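You operate a simulated robot arm through the tools that you are given. There is no shell and no other tool.

You are at the controls of a simulated robot arm. One attempt, no reset.

TASK
Clear the board, then brush oil on its middle.
Fine: put the purple bowl on the black counter; oil from the dish; stand the brush in the tool pot; board and pink bowl stay. A coat counts when it lies all over at full strength: go over it till it gets no stronger.

It is judged by the outcome, as a careful person would: the job done as asked, and still so three seconds after it is handed in. It fails if anything else is knocked over, pushed out of place, dropped, spilled or broken.

THE ROBOT
A 6-joint arm with a three-finger gripper, fixed in place. Base frame: the origin is on the floor under the middle of its stand, x ahead of it, y to its left, z up. Lengths are in mm, angles in degrees, forces in N, time in s.
It reaches about 1213 mm from its shoulder. Its first joint turns from -166.0 to 166.0 degrees. Payload 4.89 kg.
The TCP is the grasp point between the finger pads, 30 mm short of the fingertips. In the tool frame z runs along the fingers and y along their closing line. The gripper opens to 164 mm; its body begins 125 mm behind the TCP.
Orientation is told as [roll, pitch, yaw] about the base's x, y, z axes, in that order, counted from this pose: with the fingers straight down and closing along the base's y, the tool's x points along the base's -x, its y along +y and its z along -z.

THE INTERFACE
- The arm moves only by the tool apply_moves. Its argument "motion" is a list of rows, each a list of 7 numbers: the finger opening in mm, from 0 to 164, then the shift along the tool's x, y, z in units of 200 mm (1.0 is 200 mm), then the turn, a rotation vector about the tool's x, y, z in units of 45 degrees (1.0 is 45 degrees). In form: [[gripper, x, y, z, ax, ay, az], ...]. A call has 1 to 20 rows; each row is the pose to reach, as a shift and turn from the pose commanded when the call began, along the tool's axes at that moment. A call with a number of a shift or a turn outside -1 to 1 is refused whole. A row lasts 0.2 s, in which the tool goes at most 50 mm and 8.6 degrees; a call with a longer step from one row to the next is refused whole, and so is a gripper value outside its range. Where a pose cannot be reached the arm comes as near as it can. A force on the tool above 40 N (or 10 N above the force at the start of the call, whichever is more), or a blocked arm, ends the call early, and 0.2 s more pass. Each finger travels about 108 mm/s and halts on what it meets, pressing with about 34 N; the grip force reading is that of the motor and also rises with nothing between the fingers. The clock runs only during rows and for 0.2 s after the last one: add rows that repeat a pose to give the fingers time. It gives the time, the measured TCP pose, the force on the tool (base axes), the opening and the grip force at its end, in the units of the frame above (readings bear some noise), with the torque about the TCP (base axes, N m) and any sound that the robot's microphone picked up.
- Cameras (640 x 400 px; columns grow to the right, rows downward): "scene" is fixed at [399.3, 500, 1718.4]; the picture's right is [-0.78, -0.63, 0.00], its down [-0.59, 0.73, -0.33] and it looks along [0.21, -0.26, -0.94] (base axes); focal length 364 px, centre (320, 200). "wrist" rides on the gripper at [76, -2, -152] in the tool frame; the picture's right is [0.02, 1.00, 0.00], its down [-0.88, 0.02, -0.47] and it looks along [-0.47, 0.01, 0.88] (tool axes); focal length 247 px, centre (320, 200). There is no depth. A picture from a camera that has moved, and an enlarged one, comes with that camera's place and axes in the base frame and with its lens.
- grab_frame(camera): a new picture of that camera. No time passes.
- lift_body(by): moves the trunk up (or, below 0, down) by that many mm; the arm rides with it, the base frame stays. It gives what a move gives, with no picture.
- close_up(camera, box): a new picture of the part [left, top, right, bottom] of that camera's present view, enlarged. No time passes.
- sign_off(): hands the job in; it is judged then, once.

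Places have to be worked out from the pictures, the camera data and where the tool is seen. Open the gripper and draw the arm clear of the work before you hand the job in, unless the task says otherwise.

The tools are called after ">>>" as a command line: name --pt "numbers of a row" for each row, then --argument value for the rest, lists and objects as JSON in quotes. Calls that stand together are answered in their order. apply_moves: Moves the arm, as the interface text tells. Its arguments: {"type":"object","properties":{"motion":{"type":"array"}},"required":["motion"]} The other tools are called the same way: lift_body (by) moves the trunk up or down; grab_frame (camera) takes a picture; close_up (camera, box) takes an enlarged picture of a part of a camera's view; sign_off () hands the job in.

At the start:

```text
time: 0.0
eef_pos: [339.4, 359.4, 1214.0]
ee_rot: [0.0, 0.0, 0.0]
wrist_force: [-0.2, -0.1, 0.4]
wrist_torque: [-0.03, 0.02, 0.03]
grip_width: 164.3
grip_force: 0.1
trunk travel left (down, up): [-150.0, 240.0]
```

scene: 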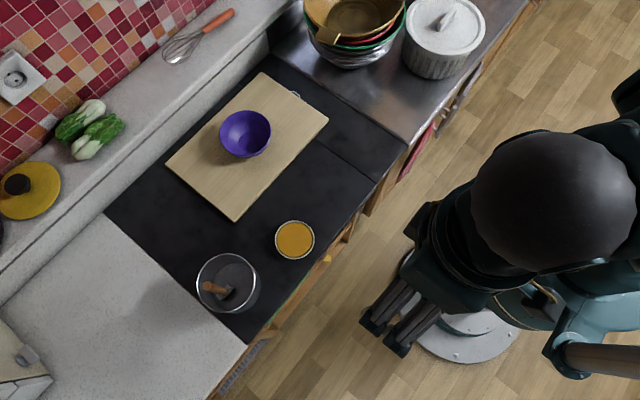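
wrist: 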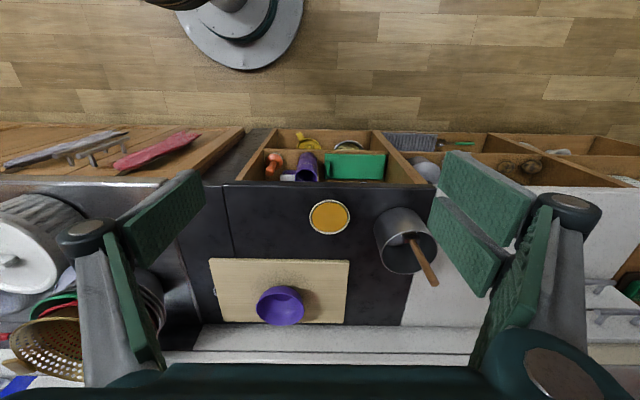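

The pictures show a board with the purple bowl on it, an oil dish and a tool pot with a brush in it, all on the black counter. I take close-ups to work out where they are.

>>> close_up --camera "scene" --box '[160, 60, 340, 220]'

>>> close_up --camera "scene" --box '[170, 200, 350, 350]'

>>> close_up --camera "wrist" --box '[190, 120, 470, 360]'

```text
2.50 times, centred on (250, 140) of scene
camera zoom: at [399.3, 500.0, 1718.4], right [-0.78, -0.63, 0.0], down [-0.59, 0.73, -0.33], along [0.21, -0.26, -0.94], focal length 909 px, centre (495, 350)
```

zoom: 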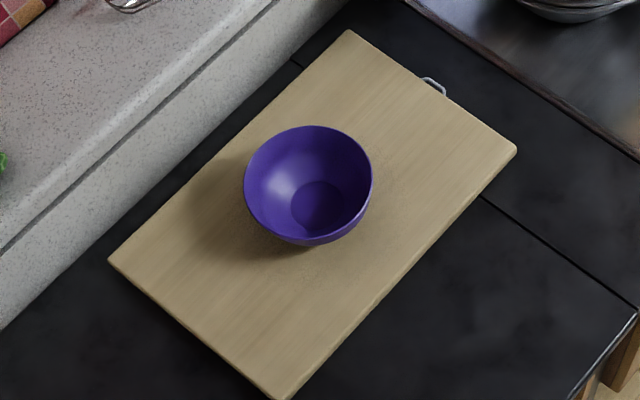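

```text
2.67 times, centred on (260, 275) of scene
camera zoom: at [399.3, 500.0, 1718.4], right [-0.78, -0.63, 0.0], down [-0.59, 0.73, -0.33], along [0.21, -0.26, -0.94], focal length 970 px, centre (480, 0)
```

zoom: 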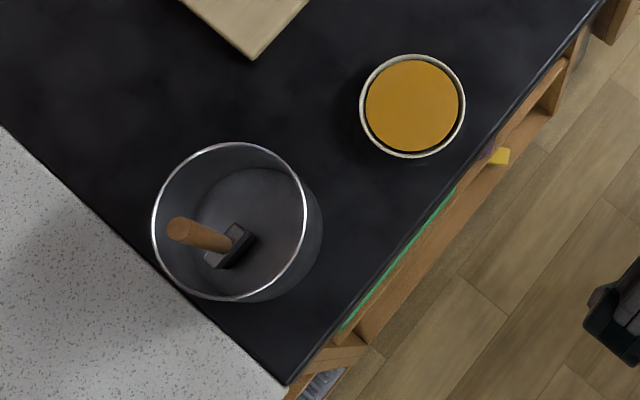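

```text
1.67 times, centred on (330, 240) of wrist
camera zoom: at [262.1, 357.3, 1366.7], right [-0.02, 1.0, 0.0], down [0.88, 0.02, 0.47], along [0.47, 0.01, -0.88], focal length 412 px, centre (303, 133)
```

zoom: 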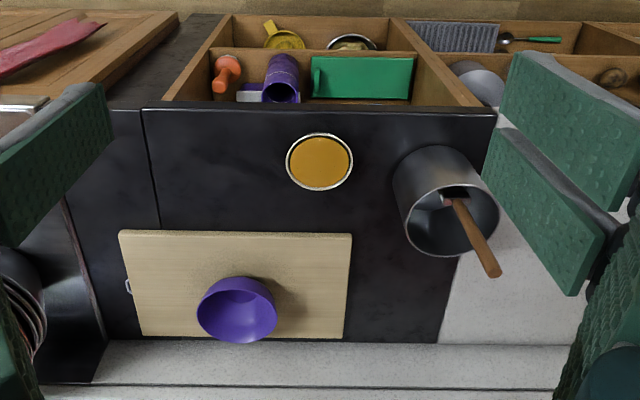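

Triangulating both views puts the dish near (574, 384), the pot near (611, 560) with its rim at about z 926, the brush handle tip near (605, 573, 1042), and the board over x 718–963, y 72–442 with its top at about z 857. I look more closely at the bowl, the brush and the gripper.

>>> close_up --camera "wrist" --box '[230, 270, 330, 335]'

>>> close_up --camera "wrist" --box '[360, 190, 460, 300]'

>>> close_up --camera "scene" --box '[340, 180, 500, 370]'

>>> close_up --camera "scene" --box '[280, 0, 500, 130]'

>>> close_up --camera "scene" --box '[190, 245, 270, 320]'

```text
6.15 times, centred on (280, 302) of wrist
camera zoom: at [262.1, 357.3, 1366.7], right [-0.02, 1.0, 0.0], down [0.88, 0.02, 0.47], along [0.47, 0.01, -0.88], focal length 1520 px, centre (566, -431)
```

zoom: 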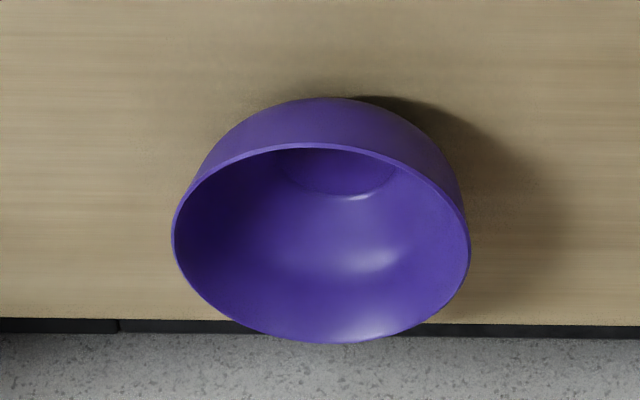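

```text
3.64 times, centred on (410, 245) of wrist
camera zoom: at [262.1, 357.3, 1366.7], right [-0.02, 1.0, 0.0], down [0.88, 0.02, 0.47], along [0.47, 0.01, -0.88], focal length 898 px, centre (-7, 36)
```

zoom: 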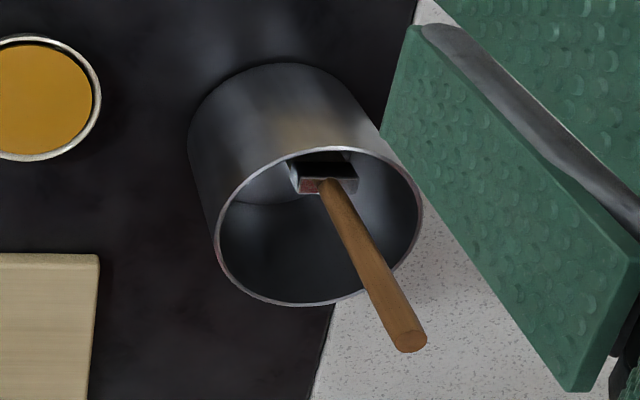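

```text
2.11 times, centred on (420, 275) of scene
camera zoom: at [399.3, 500.0, 1718.4], right [-0.78, -0.63, 0.0], down [-0.59, 0.73, -0.33], along [0.21, -0.26, -0.94], focal length 766 px, centre (110, 42)
```

zoom: 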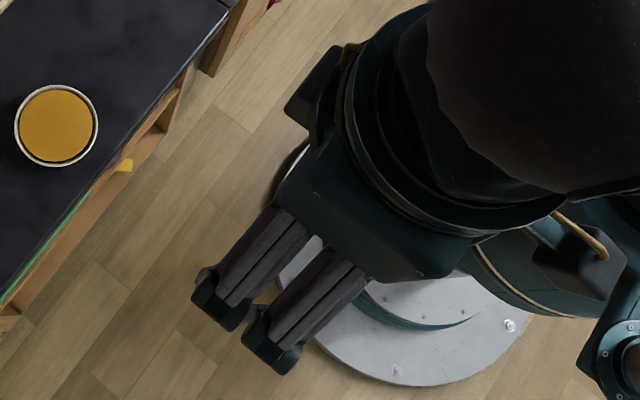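

```text
2.91 times, centred on (390, 65) of scene
camera zoom: at [399.3, 500.0, 1718.4], right [-0.78, -0.63, 0.0], down [-0.59, 0.73, -0.33], along [0.21, -0.26, -0.94], focal length 1058 px, centre (116, 593)
```

zoom: 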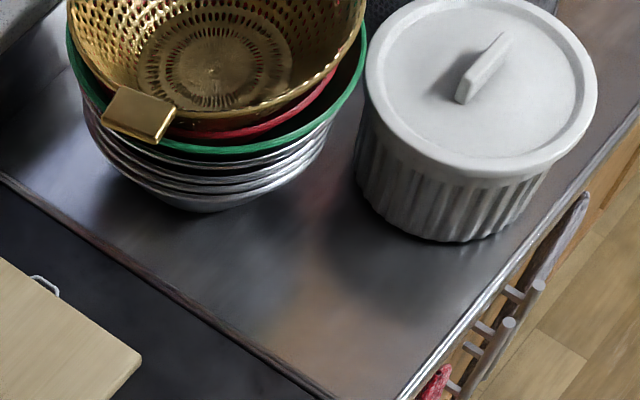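

```text
5.33 times, centred on (230, 282) of scene
camera zoom: at [399.3, 500.0, 1718.4], right [-0.78, -0.63, 0.0], down [-0.59, 0.73, -0.33], along [0.21, -0.26, -0.94], focal length 1939 px, centre (800, -240)
```

zoom: 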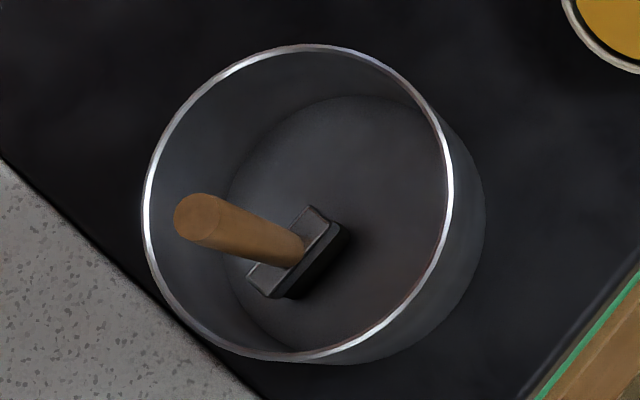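

The gripper has two fingers on its +y side and one on its -y side. The bowl's rim centre comes out near (825, 265, 928) with a diameter of about 127 mm, so I can span it from outside; I move over it in steps with the fingers open.

>>> apply_moves --pt "164 -0.2 -0.04 0.06 0 0 0" --pt "164 -0.4 -0.08 0.12 0 0 0" --pt "164 -0.6 -0.12 0.18 0 0 0" --pt "164 -0.8 -0.16 0.24 0 0 0" --pt "164 -1.0 -0.2 0.3 0 0 0"

```text
time: 1.2
eef_pos: [540.8, 320.1, 1155.0]
ee_rot: [0.1, 0.0, -0.1]
wrist_force: [-1.2, -1.5, 0.4]
wrist_torque: [0.08, -0.28, -0.01]
grip_width: 163.9
grip_force: 0.0
trunk travel left (down, up): [-150.0, 240.0]
```

The arm tracks as commanded, now at (541, 320, 1155). I continue toward the point above the bowl.

>>> apply_moves --pt "164 -0.2 -0.04 0 0 0 0" --pt "164 -0.4 -0.08 0 0 0 0" --pt "164 -0.6 -0.12 0 0 0 0" --pt "164 -0.8 -0.16 0 0 0 0" --pt "164 -1.0 -0.2 0 0 0 0"

>>> grab_frame --camera "wrist"

>>> grab_frame --camera "scene"

```text
time: 2.4
eef_pos: [738.3, 279.0, 1155.1]
ee_rot: [0.0, 0.0, -0.1]
wrist_force: [-0.6, 0.3, 1.1]
wrist_torque: [0.03, -0.19, -0.01]
grip_width: 163.8
grip_force: 0.1
trunk travel left (down, up): [-150.0, 240.0]
```

```text
taken
camera wrist: at [661.6, 277.2, 1308.2], right [-0.02, 1.0, 0.0], down [0.88, 0.02, 0.47], along [0.47, 0.01, -0.88], focal length 247 px, centre (320, 200)
```

wrist: 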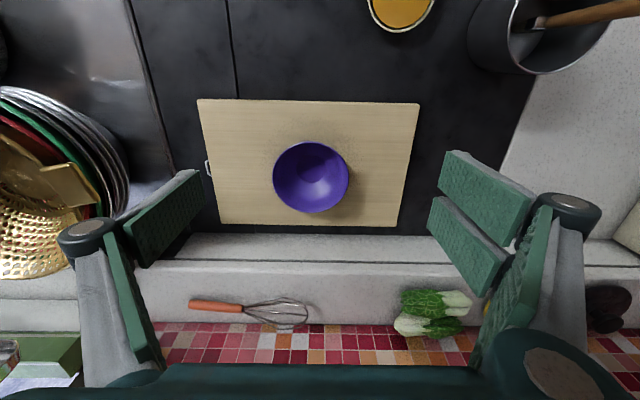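

```text
taken
```

scene: 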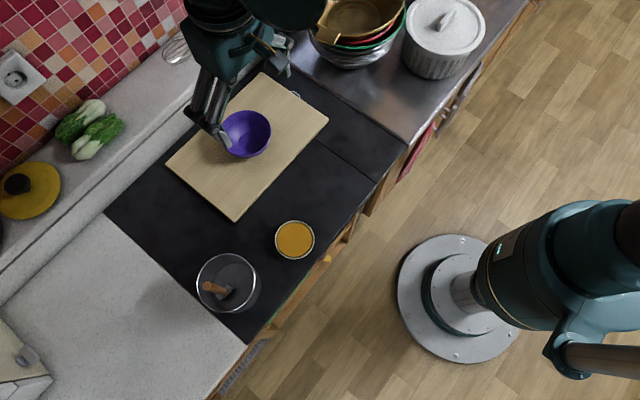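

The bowl is confirmed at about (822, 265.5). I go above it and down to z 1000, and look again before lowering around it.

>>> apply_moves --pt "164 -0.2 -0.034 0.1 0 0 0" --pt "164 -0.415 -0.0675 0.2 0 0 0" --pt "164 -0.415 -0.0675 0.4 0 0 0" --pt "164 -0.415 -0.0675 0.6 0 0 0" --pt "164 -0.415 -0.0675 0.775 0 0 0"

>>> grab_frame --camera "wrist"

>>> close_up --camera "scene" --box '[160, 40, 340, 220]'

```text
time: 3.6
eef_pos: [818.3, 265.9, 998.8]
ee_rot: [0.0, 0.1, 0.0]
wrist_force: [-1.0, -0.2, 1.5]
wrist_torque: [0.08, -0.12, -0.01]
grip_width: 164.1
grip_force: 0.0
trunk travel left (down, up): [-150.0, 240.0]
```

```text
taken
camera wrist: at [742.2, 264.5, 1151.2], right [-0.02, 1.0, 0.0], down [0.88, 0.02, 0.47], along [0.47, 0.01, -0.88], focal length 247 px, centre (320, 200)
```

wrist: 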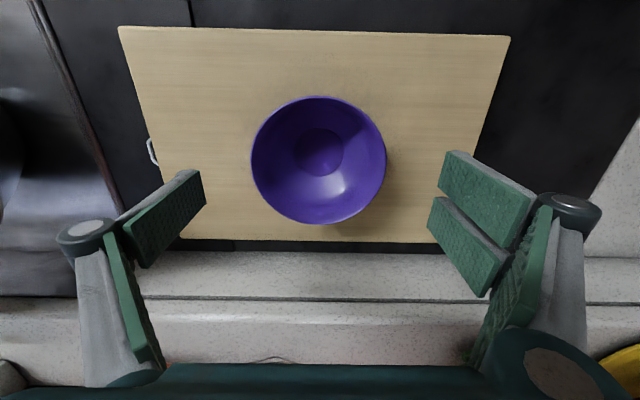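

```text
2.22 times, centred on (250, 130) of scene
camera zoom: at [399.3, 500.0, 1718.4], right [-0.78, -0.63, 0.0], down [-0.59, 0.73, -0.33], along [0.21, -0.26, -0.94], focal length 808 px, centre (476, 356)
```

zoom: 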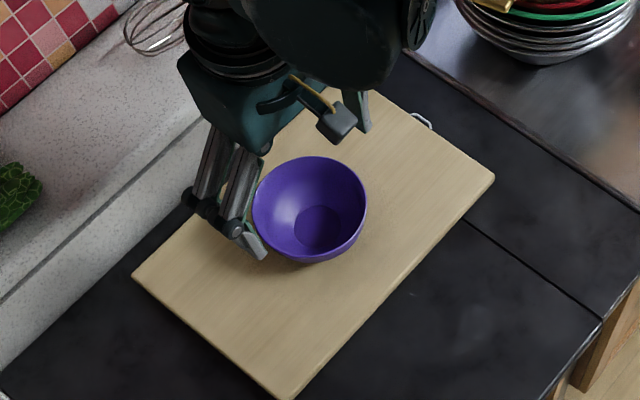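

The bowl's rim is centred about (820, 265) with about 18 mm of clearance on either side of the open fingers. I lower to z 908, keeping the fingertips about 20 mm above the board.

>>> apply_moves --pt "164 -0.01 -0.004 0.12 0 0 0" --pt "164 -0.01 -0.004 0.24 0 0 0" --pt "164 -0.01 -0.004 0.36 0 0 0" --pt "164 -0.01 -0.004 0.455 0 0 0"

>>> grab_frame --camera "wrist"

>>> close_up --camera "scene" --box '[160, 40, 340, 220]'

```text
time: 4.6
eef_pos: [822.3, 264.9, 907.9]
ee_rot: [0.0, -0.1, 0.0]
wrist_force: [0.3, 0.1, 0.4]
wrist_torque: [0.04, -0.06, 0.0]
grip_width: 163.7
grip_force: 0.0
trunk travel left (down, up): [-150.0, 240.0]
```

```text
taken
camera wrist: at [745.5, 263.4, 1060.0], right [-0.02, 1.0, 0.0], down [0.88, 0.02, 0.47], along [0.47, 0.01, -0.88], focal length 247 px, centre (320, 200)
```

wrist: 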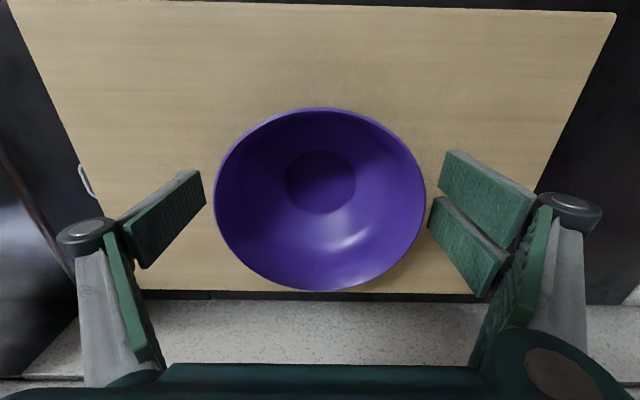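

```text
2.22 times, centred on (250, 130) of scene
camera zoom: at [399.3, 500.0, 1718.4], right [-0.78, -0.63, 0.0], down [-0.59, 0.73, -0.33], along [0.21, -0.26, -0.94], focal length 808 px, centre (476, 356)
```

zoom: 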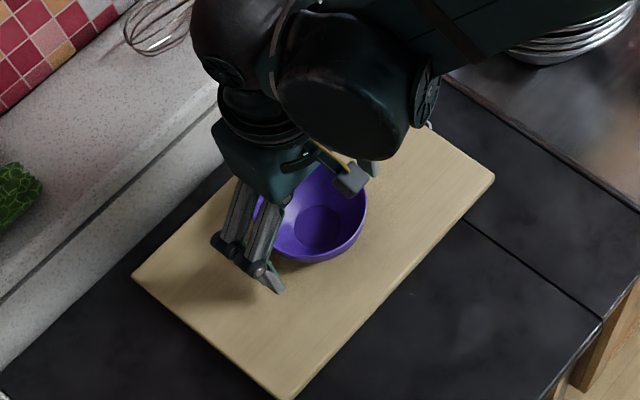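

The rim sits between the pads, nicely centred. I close the fingers on the bowl.

>>> apply_moves --pt "140 0 0 0 0 0 0" --pt "120 0 0 0 0 0 0" --pt "100 0 0 0 0 0 0" --pt "100 0 0 0 0 0 0" --pt "100 0 0 0 0 0 0"

>>> grab_frame --camera "wrist"

>>> close_up --camera "scene" --box '[160, 40, 340, 220]'

```text
time: 5.8
eef_pos: [823.3, 264.9, 907.3]
ee_rot: [0.0, -0.1, 0.0]
wrist_force: [0.4, 1.5, 3.2]
wrist_torque: [-0.14, -0.04, 0.01]
grip_width: 124.7
grip_force: 34.2
trunk travel left (down, up): [-150.0, 240.0]
```

```text
taken
camera wrist: at [745.5, 263.5, 1060.4], right [-0.02, 1.0, 0.0], down [0.88, 0.02, 0.47], along [0.47, 0.01, -0.88], focal length 247 px, centre (320, 200)
```

wrist: 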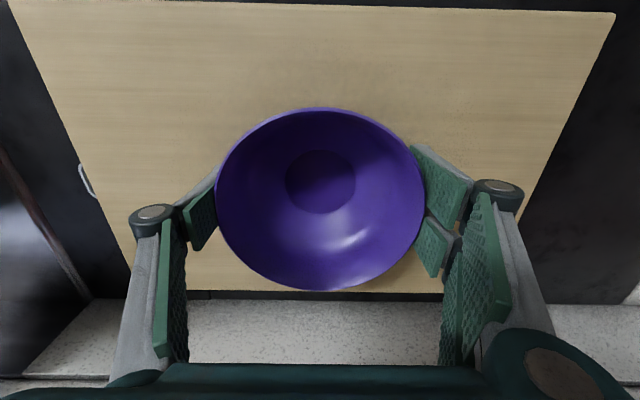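

```text
2.22 times, centred on (250, 130) of scene
camera zoom: at [399.3, 500.0, 1718.4], right [-0.78, -0.63, 0.0], down [-0.59, 0.73, -0.33], along [0.21, -0.26, -0.94], focal length 808 px, centre (476, 356)
```

zoom: 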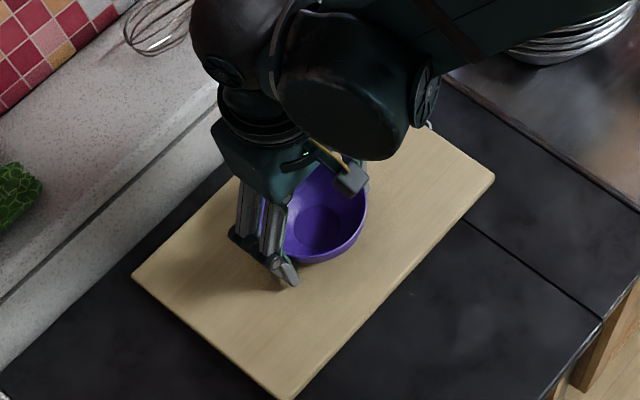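

The grip holds at 124.7 mm and 34 N with the bowl unmoved. I lift it gently by 30 mm to test the hold.

>>> apply_moves --pt "100 0 0 -0.03 0 0 0" --pt "100 0 0 -0.07 0 0 0" --pt "100 0 0 -0.11 0 0 0" --pt "100 0 0 -0.15 0 0 0"

>>> grab_frame --camera "wrist"

>>> close_up --camera "scene" --box '[160, 40, 340, 220]'

```text
time: 6.8
eef_pos: [824.1, 265.1, 938.6]
ee_rot: [0.0, 0.0, 0.1]
wrist_force: [0.3, -0.4, -1.0]
wrist_torque: [-0.01, 0.06, 0.02]
grip_width: 124.9
grip_force: 33.8
trunk travel left (down, up): [-150.0, 240.0]
```

```text
taken
camera wrist: at [746.9, 263.6, 1091.1], right [-0.02, 1.0, 0.0], down [0.88, 0.02, 0.47], along [0.47, 0.01, -0.88], focal length 247 px, centre (320, 200)
```

wrist: 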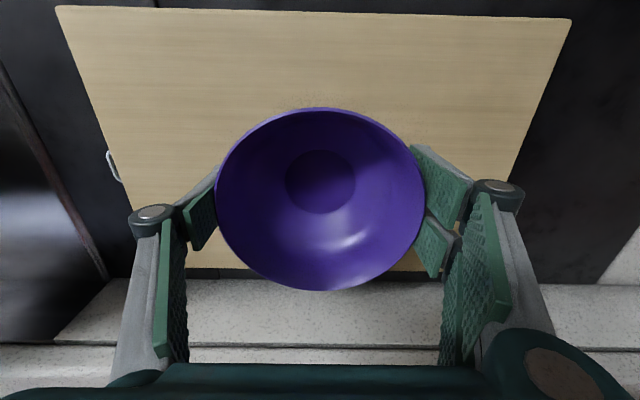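

```text
2.22 times, centred on (250, 130) of scene
camera zoom: at [399.3, 500.0, 1718.4], right [-0.78, -0.63, 0.0], down [-0.59, 0.73, -0.33], along [0.21, -0.26, -0.94], focal length 808 px, centre (476, 356)
```

zoom: 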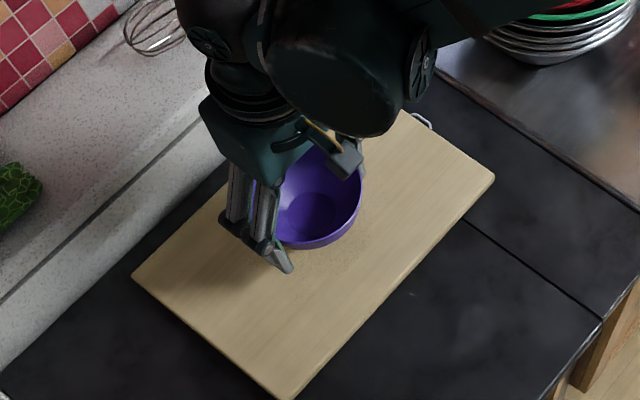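

The bowl rides firmly in the grip. I raise it and carry it to the free black counter in front of the board, aiming at (610, 195), clear of the dish.

>>> apply_moves --pt "100 0 0 -0.1 0 0 0" --pt "100 0 0 -0.2 0 0 0" --pt "100 0.1 -0.035 -0.3 0 0 0" --pt "100 0.25 -0.0875 -0.3 0 0 0" --pt "100 0.4 -0.14 -0.3 0 0 0" --pt "100 0.55 -0.1925 -0.3 0 0 0" --pt "100 0.7 -0.245 -0.3 0 0 0" --pt "100 0.85 -0.2975 -0.3 0 0 0" --pt "100 0.95 -0.33 -0.3 0 0 0" --pt "100 1.0 -0.35 -0.3 0 0 0"

>>> grab_frame --camera "wrist"

>>> grab_frame --camera "scene"

```text
time: 9.0
eef_pos: [623.6, 193.3, 997.2]
ee_rot: [0.0, 0.0, 0.1]
wrist_force: [0.0, 0.5, -1.5]
wrist_torque: [-0.03, 0.07, 0.0]
grip_width: 124.9
grip_force: 33.8
trunk travel left (down, up): [-150.0, 240.0]
```

```text
taken
camera wrist: at [547.2, 192.9, 1149.4], right [-0.02, 1.0, 0.0], down [0.88, 0.02, 0.47], along [0.47, 0.01, -0.88], focal length 247 px, centre (320, 200)
```

wrist: 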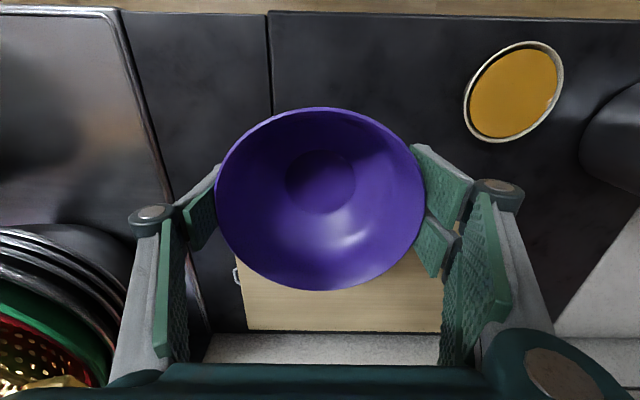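

```text
taken
```

scene: 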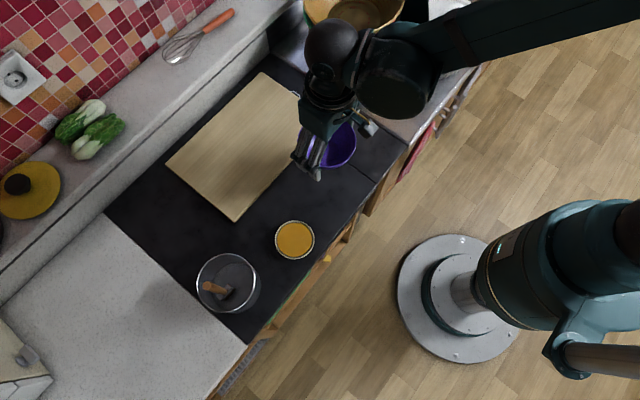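

Bowl and board are clear of each other, and the spot below is free black counter. I shift 11 mm closer to the front and lower most of the way.

>>> apply_moves --pt "100 0.03 0.005 0.1 0 0 0" --pt "100 0.058 0.008 0.2 0 0 0" --pt "100 0.058 0.008 0.3 0 0 0" --pt "100 0.058 0.008 0.4 0 0 0" --pt "100 0.058 0.008 0.475 0 0 0"

>>> close_up --camera "scene" --box '[240, 80, 420, 260]'

```text
time: 10.2
eef_pos: [612.0, 194.6, 903.0]
ee_rot: [0.0, 0.0, 0.1]
wrist_force: [-0.6, -0.6, -1.3]
wrist_torque: [0.07, -0.03, -0.03]
grip_width: 124.9
grip_force: 34.4
trunk travel left (down, up): [-150.0, 240.0]
```

```text
2.22 times, centred on (330, 170) of scene
camera zoom: at [399.3, 500.0, 1718.4], right [-0.78, -0.63, 0.0], down [-0.59, 0.73, -0.33], along [0.21, -0.26, -0.94], focal length 808 px, centre (298, 267)
```

zoom: 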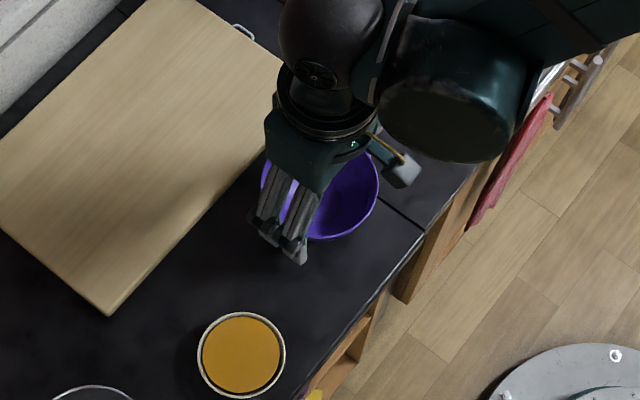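

No contact yet at z 903. I lower in small steps and watch the force for the counter.

>>> apply_moves --pt "100 0 0 0.01 0 0 0" --pt "100 0 0 0.02 0 0 0" --pt "100 0 0 0.03 0 0 0" --pt "100 0 0 0.035 0 0 0"

```text
time: 11.2
eef_pos: [612.3, 196.1, 896.0]
ee_rot: [0.0, 0.0, 0.0]
wrist_force: [0.1, -0.4, -1.0]
wrist_torque: [0.02, -0.01, -0.01]
grip_width: 124.8
grip_force: 33.5
trunk travel left (down, up): [-150.0, 240.0]
```

Still free (about -1 N, the bowl's weight). I go on down by 2 mm steps.

>>> apply_moves --pt "100 0 0 0.01 0 0 0" --pt "100 0 0 0.02 0 0 0"

```text
time: 11.8
eef_pos: [612.7, 195.5, 892.5]
ee_rot: [0.0, 0.0, 0.0]
wrist_force: [-0.3, 0.2, -0.5]
wrist_torque: [0.0, -0.03, -0.01]
grip_width: 125.0
grip_force: 34.1
trunk travel left (down, up): [-150.0, 240.0]
```

No clear contact at 892.5. I lower another 2 mm.

>>> apply_moves --pt "100 0 0 0.005 0 0 0" --pt "100 0 0 0.01 0 0 0"

```text
time: 12.4
eef_pos: [612.1, 196.6, 890.6]
ee_rot: [0.0, 0.0, 0.0]
wrist_force: [0.7, -4.1, 19.0]
wrist_torque: [0.04, -0.04, 0.06]
grip_width: 124.8
grip_force: 34.1
trunk travel left (down, up): [-150.0, 240.0]
```

The bowl touched the counter at z about 891 (19 N). I ease up 1 mm to take off the press, then open the fingers.

>>> apply_moves --pt "100 0 0 -0.003 0 0 0" --pt "100 0 0 -0.004 0 0 0"

```text
time: 13.0
eef_pos: [611.2, 195.5, 889.9]
ee_rot: [-0.1, 0.0, 0.1]
wrist_force: [-1.0, 1.7, 11.3]
wrist_torque: [0.06, -0.01, 0.02]
grip_width: 124.7
grip_force: 33.6
trunk travel left (down, up): [-150.0, 240.0]
```

There is still 11 N of press, so I ease up another millimetre and then open wide.

>>> apply_moves --pt "100 0 0 -0.003 0 0 0" --pt "100 0 0 -0.005 0 0 0" --pt "124 0 0 -0.005 0 0 0" --pt "135 0 0 -0.005 0 0 0" --pt "150 0 0 -0.005 0 0 0" --pt "164 0 0 -0.005 0 0 0" --pt "164 0 0 -0.005 0 0 0"

>>> grab_frame --camera "wrist"

```text
time: 14.6
eef_pos: [612.4, 196.5, 891.5]
ee_rot: [0.0, 0.0, 0.0]
wrist_force: [-0.3, 0.6, 0.4]
wrist_torque: [0.01, -0.01, -0.02]
grip_width: 164.3
grip_force: 0.0
trunk travel left (down, up): [-150.0, 240.0]
```

```text
taken
camera wrist: at [535.6, 194.5, 1043.8], right [-0.02, 1.0, 0.0], down [0.88, 0.02, 0.47], along [0.47, 0.01, -0.88], focal length 247 px, centre (320, 200)
```

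wrist: 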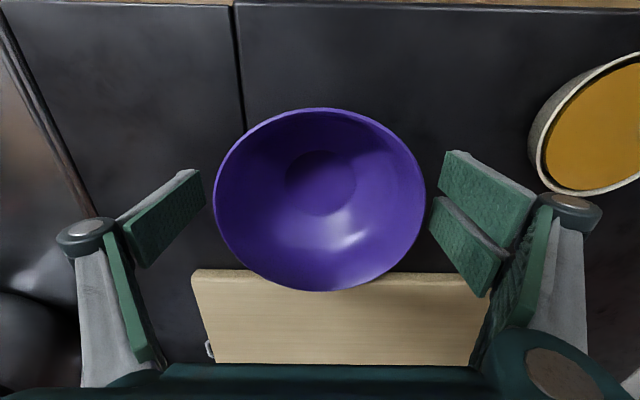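

The bowl stands free on the black counter. I rise straight up, then go look at the brush from above.

>>> apply_moves --pt "164 0 0 -0.1 0 0 0" --pt "164 0 0 -0.2 0 0 0" --pt "164 0 0 -0.4 0 0 0" --pt "164 0 0 -0.6 0 0 0" --pt "164 0 0 -0.8 0 0 0" --pt "164 0 0 -1.0 0 0 0"

>>> grab_frame --camera "wrist"

>>> grab_frame --camera "scene"

```text
time: 16.0
eef_pos: [613.1, 194.4, 1093.3]
ee_rot: [0.0, 0.0, 0.1]
wrist_force: [1.1, 0.5, -0.7]
wrist_torque: [-0.06, 0.14, 0.02]
grip_width: 163.9
grip_force: 0.0
trunk travel left (down, up): [-150.0, 240.0]
```

```text
taken
camera wrist: at [535.6, 194.0, 1245.9], right [-0.02, 1.0, 0.0], down [0.88, 0.02, 0.47], along [0.47, 0.01, -0.88], focal length 247 px, centre (320, 200)
```

wrist: 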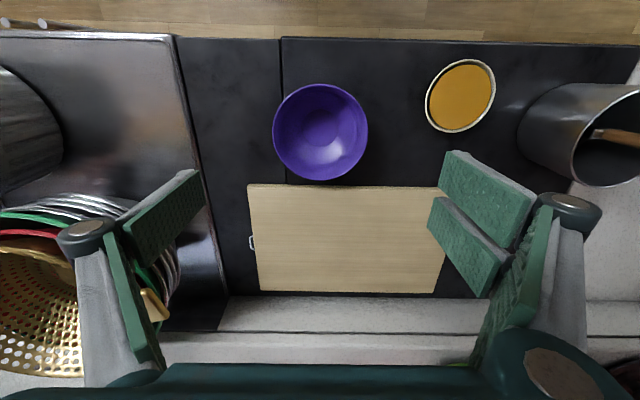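

```text
taken
```

scene: 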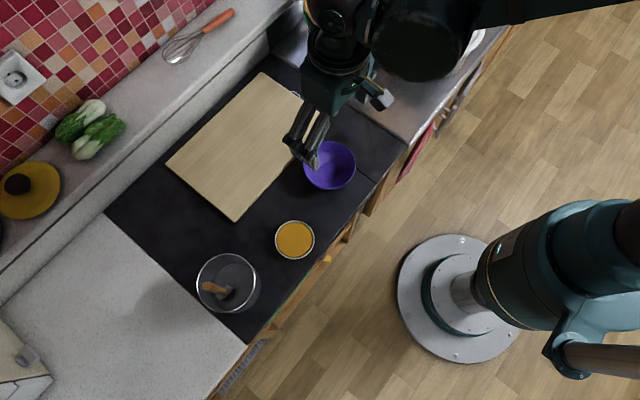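

The bowl is standing on the black counter, upright. I now move across toward the tool pot at a height clear of the brush handle.

>>> apply_moves --pt "164 0.02 0.2 -0.08 0 0 0" --pt "140 0.03 0.4 -0.16 0 0 0" --pt "120 0.04 0.6 -0.24 0 0 0" --pt "100 0.05 0.8 -0.32 0 0 0" --pt "100 0.06 1.0 -0.4 0 0 0"

>>> grab_frame --camera "wrist"

```text
time: 17.2
eef_pos: [600.1, 394.4, 1170.8]
ee_rot: [0.0, 0.0, -0.1]
wrist_force: [-0.6, -1.4, 0.9]
wrist_torque: [0.16, -0.04, 0.03]
grip_width: 99.8
grip_force: 0.1
trunk travel left (down, up): [-150.0, 240.0]
```

```text
taken
camera wrist: at [522.8, 393.3, 1323.7], right [-0.02, 1.0, 0.0], down [0.88, 0.02, 0.47], along [0.47, 0.01, -0.88], focal length 247 px, centre (320, 200)
```

wrist: 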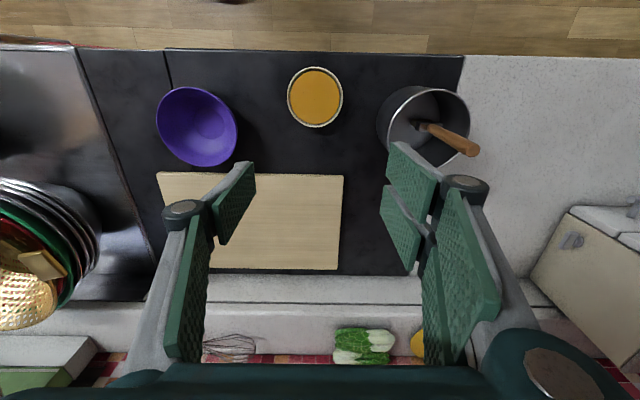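

I continue to right above the brush and look straight down along its handle.

>>> apply_moves --pt "100 0 0.2 0 0 0 0" --pt "100 0 0.4 0 0 0 0" --pt "100 0 0.6 0 0 0 0" --pt "100 0 0.75 0 0 0 0" --pt "100 0 0.89 0 0 0 0"

>>> grab_frame --camera "wrist"

>>> close_up --camera "wrist" --box '[250, 60, 400, 200]'

>>> close_up --camera "scene" --box '[190, 200, 320, 320]'

```text
time: 18.4
eef_pos: [598.9, 573.7, 1170.4]
ee_rot: [0.0, 0.0, 0.0]
wrist_force: [-0.9, -0.7, 0.8]
wrist_torque: [0.12, -0.02, -0.01]
grip_width: 99.6
grip_force: 0.1
trunk travel left (down, up): [-150.0, 240.0]
```

```text
taken
camera wrist: at [522.3, 572.4, 1323.0], right [-0.02, 1.0, 0.0], down [0.88, 0.02, 0.47], along [0.47, 0.01, -0.88], focal length 247 px, centre (320, 200)
```

wrist: 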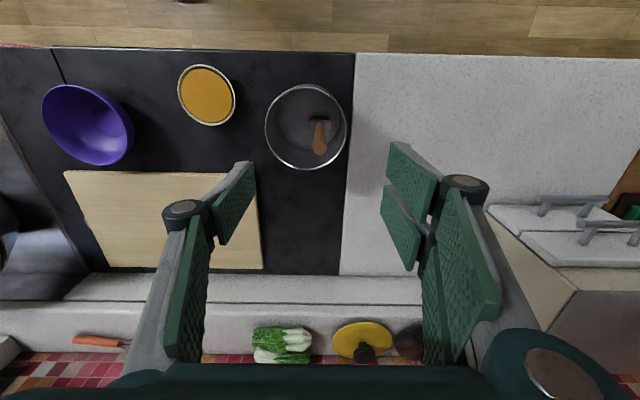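

```text
2.86 times, centred on (325, 130) of wrist
camera zoom: at [522.3, 572.4, 1323.0], right [-0.02, 1.0, 0.0], down [0.88, 0.02, 0.47], along [0.47, 0.01, -0.88], focal length 706 px, centre (306, 400)
```

zoom: 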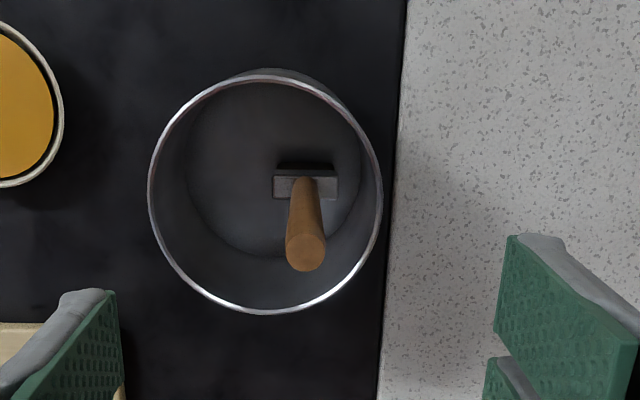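

```text
3.33 times, centred on (255, 260) of scene
camera zoom: at [399.3, 500.0, 1718.4], right [-0.78, -0.63, 0.0], down [-0.59, 0.73, -0.33], along [0.21, -0.26, -0.94], focal length 1212 px, centre (537, 0)
```

zoom: 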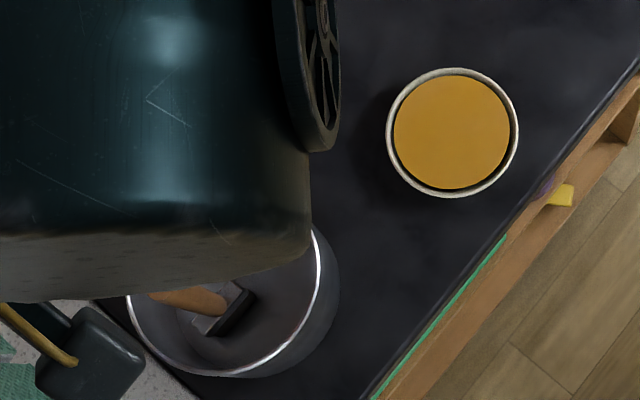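

The handle stands vertical at about (603.5, 573.5), tip near z 1042, with its flat head lying along y on the pot floor. I come down around it, stopping first just above the tip to check alignment.

>>> apply_moves --pt "100 -0.012 0 0.1 0 0 0" --pt "100 -0.0225 0 0.2 0 0 0" --pt "100 -0.0225 0 0.3 0 0 0" --pt "100 -0.0225 0 0.4 0 0 0" --pt "100 -0.0225 0 0.46 0 0 0"

>>> grab_frame --camera "wrist"

```text
time: 19.6
eef_pos: [604.7, 572.1, 1078.3]
ee_rot: [0.0, -0.1, -0.1]
wrist_force: [0.8, -0.6, -0.4]
wrist_torque: [0.03, -0.03, 0.0]
grip_width: 99.8
grip_force: 0.1
trunk travel left (down, up): [-150.0, 240.0]
```

```text
taken
camera wrist: at [528.0, 571.4, 1231.4], right [-0.02, 1.0, 0.0], down [0.88, 0.02, 0.47], along [0.47, 0.01, -0.88], focal length 247 px, centre (320, 200)
```

wrist: 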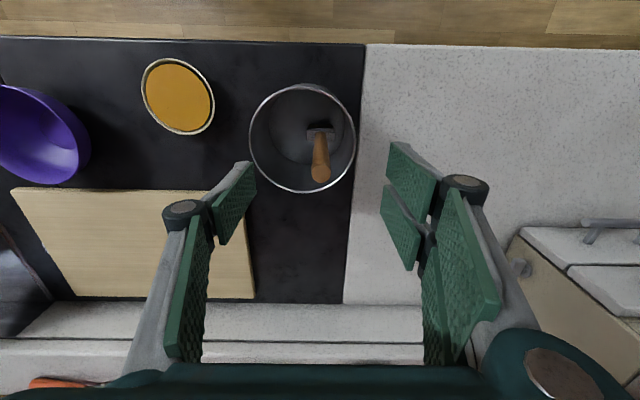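

The tip projects to (604, 573.8), right under the TCP. I descend to z 1005 and look again.

>>> apply_moves --pt "100 0.0 0.003 0.1 0 0 0" --pt "100 0.0 0.005 0.2 0 0 0" --pt "100 0.0 0.005 0.3 0 0 0" --pt "100 0.0 0.005 0.365 0 0 0"

>>> grab_frame --camera "wrist"

```text
time: 20.6
eef_pos: [607.3, 574.8, 1006.1]
ee_rot: [0.0, 0.0, -0.1]
wrist_force: [0.5, -0.8, -0.5]
wrist_torque: [0.02, 0.01, 0.02]
grip_width: 100.0
grip_force: 0.1
trunk travel left (down, up): [-150.0, 240.0]
```

```text
taken
camera wrist: at [529.6, 572.5, 1159.1], right [-0.02, 1.0, 0.0], down [0.88, 0.02, 0.47], along [0.47, 0.01, -0.88], focal length 247 px, centre (320, 200)
```

wrist: 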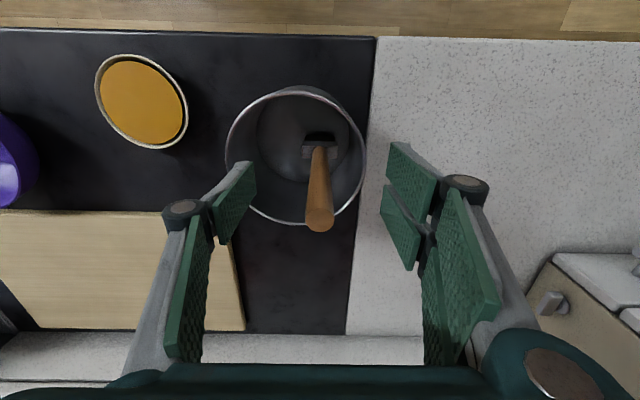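

The handle is between the thumb and the two fingers, about centred. I close on it.

>>> apply_moves --pt "70 0 0 0 0 0 0" --pt "45 0 0 0 0 0 0" --pt "30 0 0 0 0 0 0" --pt "15 0 0 0 0 0 0" --pt "0 0 0 0 0 0 0" --pt "0 0 0 0 0 0 0"

>>> grab_frame --camera "wrist"

>>> close_up --camera "scene" --box '[150, 200, 330, 340]'

```text
time: 22.0
eef_pos: [605.2, 574.4, 1007.0]
ee_rot: [0.0, 0.0, 0.1]
wrist_force: [-0.2, 0.7, -0.1]
wrist_torque: [0.01, 0.01, 0.02]
grip_width: 16.9
grip_force: 34.4
trunk travel left (down, up): [-150.0, 240.0]
```

```text
taken
camera wrist: at [529.6, 572.5, 1159.1], right [-0.02, 1.0, 0.0], down [0.88, 0.02, 0.47], along [0.47, 0.01, -0.88], focal length 247 px, centre (320, 200)
```

wrist: 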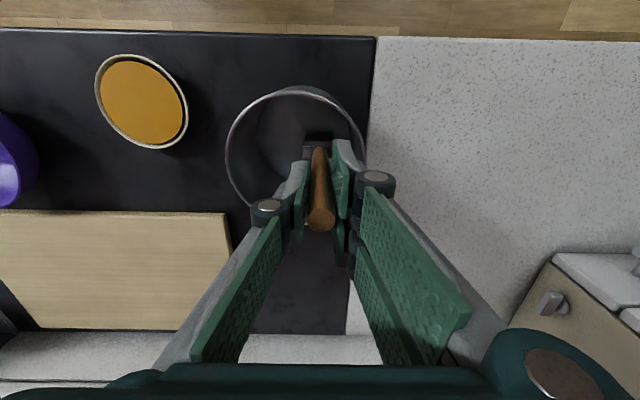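

```text
2.86 times, centred on (240, 270) of scene
camera zoom: at [399.3, 500.0, 1718.4], right [-0.78, -0.63, 0.0], down [-0.59, 0.73, -0.33], along [0.21, -0.26, -0.94], focal length 1039 px, centre (549, 0)
```

zoom: 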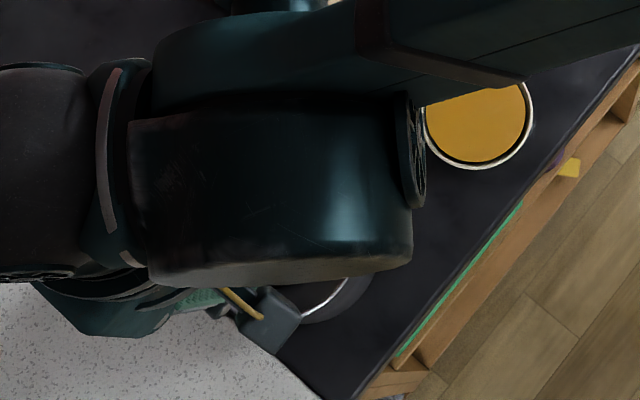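

The handle is held (16.9 mm, 34 N). I lift it straight up out of the pot by 140 mm.

>>> apply_moves --pt "0 0 0 -0.04 0 0 0" --pt "0 0 0 -0.12 0 0 0" --pt "0 0 0 -0.24 0 0 0" --pt "0 0 0 -0.36 0 0 0" --pt "0 0 0 -0.48 0 0 0" --pt "0 0 0 -0.6 0 0 0" --pt "0 0 0 -0.7 0 0 0"

>>> grab_frame --camera "wrist"

>>> close_up --camera "wrist" --box '[260, 100, 380, 240]'

>>> grab_frame --camera "scene"

```text
time: 23.6
eef_pos: [603.6, 575.5, 1146.5]
ee_rot: [0.0, 0.0, 0.0]
wrist_force: [0.6, 0.6, -0.3]
wrist_torque: [-0.02, 0.08, -0.01]
grip_width: 16.5
grip_force: 33.8
trunk travel left (down, up): [-150.0, 240.0]
```

```text
taken
camera wrist: at [527.9, 573.9, 1298.7], right [-0.02, 1.0, 0.0], down [0.88, 0.02, 0.47], along [0.47, 0.01, -0.88], focal length 247 px, centre (320, 200)
```

wrist: 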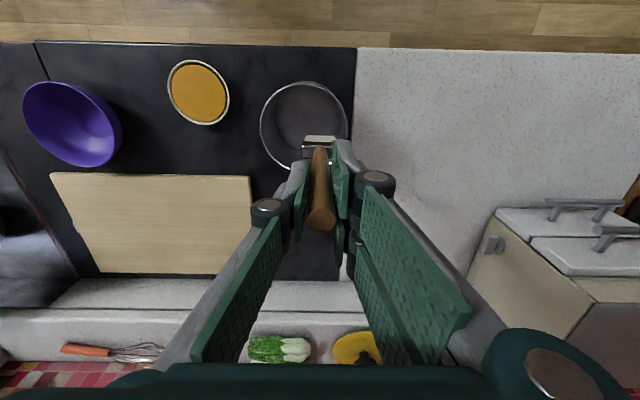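

```text
2.86 times, centred on (320, 170) of wrist
camera zoom: at [527.9, 573.9, 1298.7], right [-0.02, 1.0, 0.0], down [0.88, 0.02, 0.47], along [0.47, 0.01, -0.88], focal length 706 px, centre (320, 286)
```

zoom: 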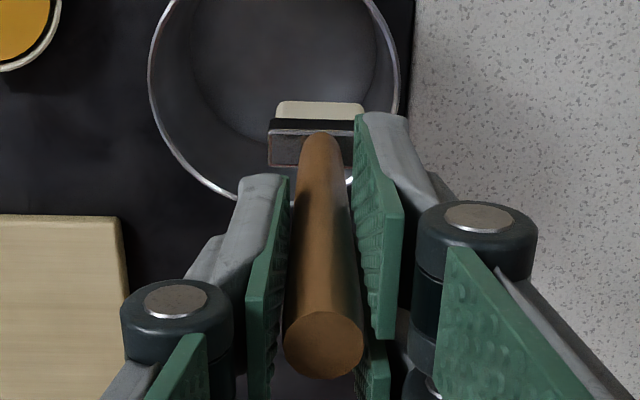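

```text
taken
```

scene: 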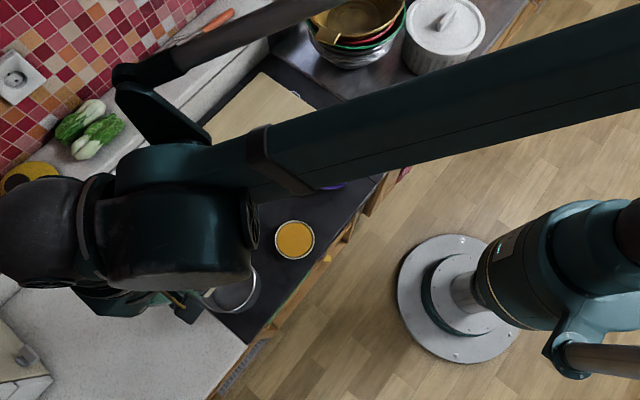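

The brush is out of the pot with cream bristles below the black ferrule. Re-triangulating gives the dish centre at about (566, 385.5) with its rim at z 882, and the board top at about z 865; I look closely at the board's middle and the dish before dipping.

>>> close_up --camera "wrist" --box '[40, 150, 270, 290]'

>>> close_up --camera "wrist" --box '[150, 40, 360, 180]'

>>> close_up --camera "scene" --box '[260, 200, 330, 270]'

```text
2.78 times, centred on (155, 220) of wrist
camera zoom: at [527.9, 573.9, 1298.7], right [-0.02, 1.0, 0.0], down [0.88, 0.02, 0.47], along [0.47, 0.01, -0.88], focal length 687 px, centre (779, 144)
```

zoom: 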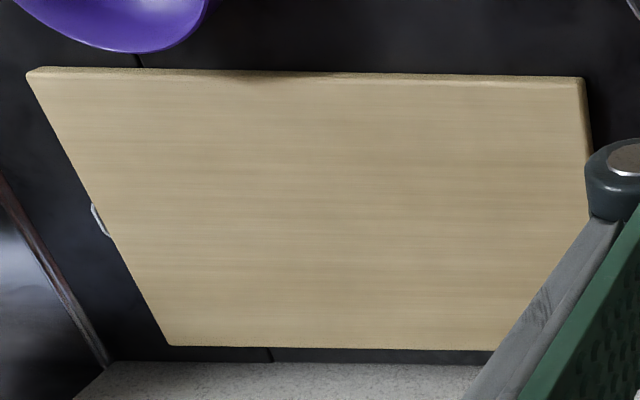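

```text
2.86 times, centred on (255, 110) of wrist
camera zoom: at [527.9, 573.9, 1298.7], right [-0.02, 1.0, 0.0], down [0.88, 0.02, 0.47], along [0.47, 0.01, -0.88], focal length 706 px, centre (506, 457)
```

zoom: 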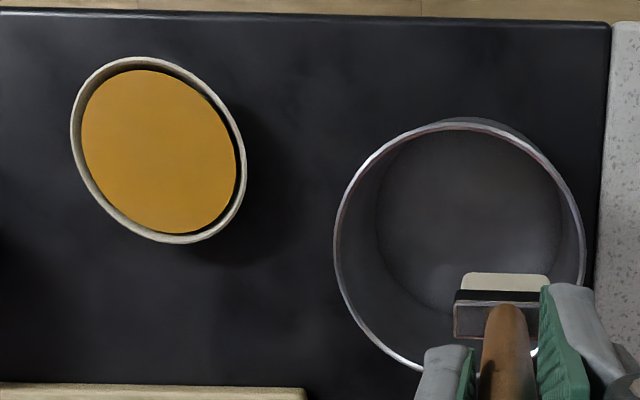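

```text
5.71 times, centred on (295, 235) of scene
camera zoom: at [399.3, 500.0, 1718.4], right [-0.78, -0.63, 0.0], down [-0.59, 0.73, -0.33], along [0.21, -0.26, -0.94], focal length 2078 px, centre (463, 0)
```

zoom: 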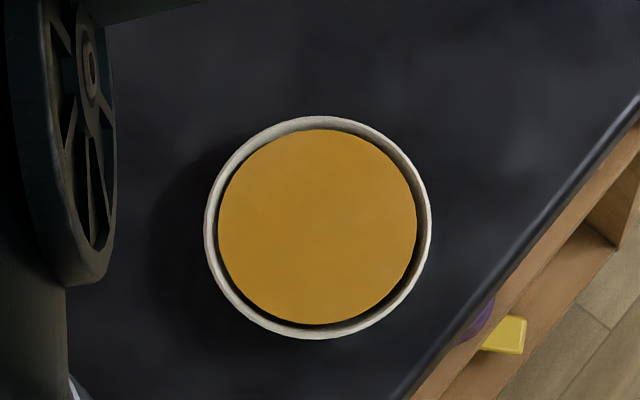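

The oil lies a few millimetres below the dish rim and the dish is wide enough for the brush. I carry the brush over to the dish at this height.

>>> apply_moves --pt "0 0.03 -0.15 0 0 0 0" --pt "0 0.07 -0.35 0 0 0 0" --pt "0 0.11 -0.55 0 0 0 0" --pt "0 0.15 -0.75 0 0 0 0" --pt "0 0.18 -0.9 0 0 0 0" --pt "0 0.19 -0.95 0 0 0 0"

>>> grab_frame --camera "wrist"

>>> close_up --camera "wrist" --box '[250, 60, 390, 200]'

>>> grab_frame --camera "scene"

```text
time: 25.0
eef_pos: [567.8, 385.1, 1147.7]
ee_rot: [0.0, -0.1, 0.0]
wrist_force: [-0.2, 0.2, -0.9]
wrist_torque: [-0.01, -0.05, 0.01]
grip_width: 16.4
grip_force: 33.9
trunk travel left (down, up): [-150.0, 240.0]
```

```text
taken
camera wrist: at [490.9, 383.4, 1299.6], right [-0.02, 1.0, 0.0], down [0.88, 0.02, 0.47], along [0.47, 0.01, -0.88], focal length 247 px, centre (320, 200)
```

wrist: 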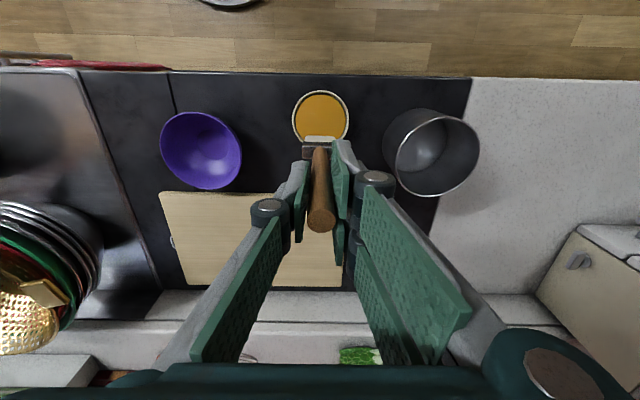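

```text
2.86 times, centred on (320, 130) of wrist
camera zoom: at [490.9, 383.4, 1299.6], right [-0.02, 1.0, 0.0], down [0.88, 0.02, 0.47], along [0.47, 0.01, -0.88], focal length 706 px, centre (320, 400)
```

zoom: 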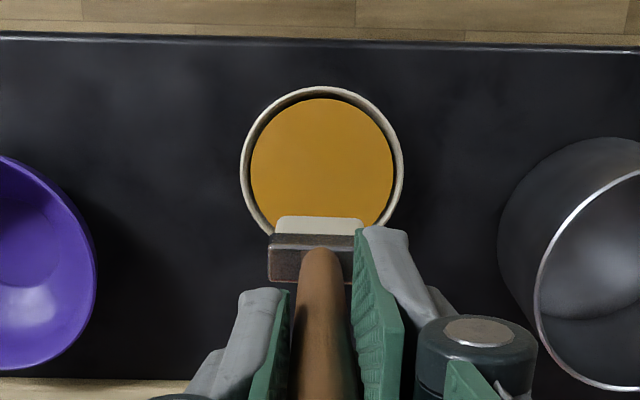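

```text
taken
```

scene: 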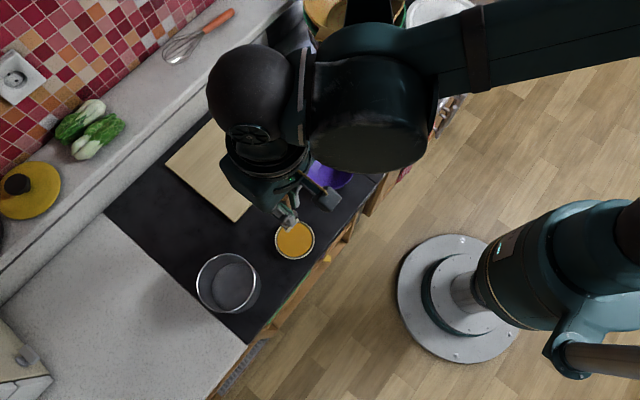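

The dish is straight below, the pot hasn't moved. I lower to z 1065, which should leave the bristles about 30 mm above the rim, and check.

>>> apply_moves --pt "0 0.005 0.002 0.1 0 0 0" --pt "0 0.012 0.002 0.2 0 0 0" --pt "0 0.016 0.002 0.3 0 0 0" --pt "0 0.016 0.002 0.41 0 0 0"

>>> close_up --camera "wrist" --box '[250, 60, 390, 200]'

>>> close_up --camera "scene" --box '[240, 170, 350, 270]'

```text
time: 26.0
eef_pos: [563.8, 386.2, 1064.3]
ee_rot: [-0.1, 0.0, -0.1]
wrist_force: [0.2, -0.3, 0.2]
wrist_torque: [0.1, -0.1, -0.01]
grip_width: 16.5
grip_force: 34.2
trunk travel left (down, up): [-150.0, 240.0]
```

```text
2.86 times, centred on (320, 130) of wrist
camera zoom: at [486.8, 383.8, 1217.9], right [-0.02, 1.0, 0.0], down [0.88, 0.02, 0.47], along [0.47, 0.01, -0.88], focal length 706 px, centre (320, 400)
```

zoom: 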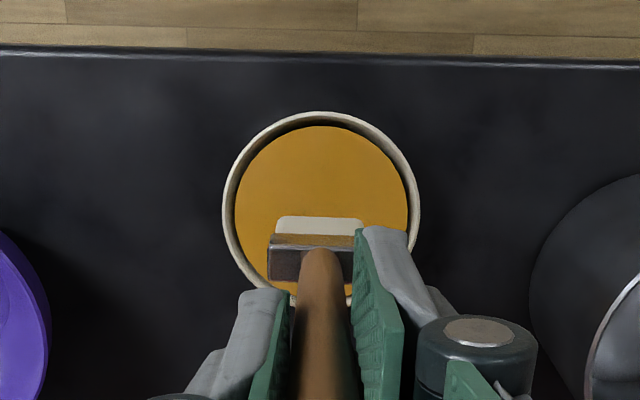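

```text
4.00 times, centred on (295, 220) of scene
camera zoom: at [399.3, 500.0, 1718.4], right [-0.78, -0.63, 0.0], down [-0.59, 0.73, -0.33], along [0.21, -0.26, -0.94], focal length 1455 px, centre (420, 120)
```

zoom: 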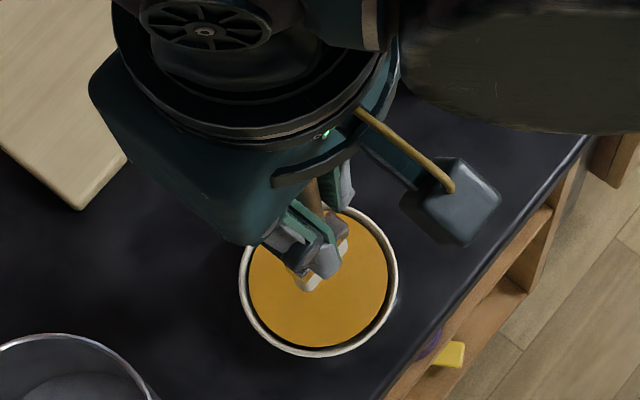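

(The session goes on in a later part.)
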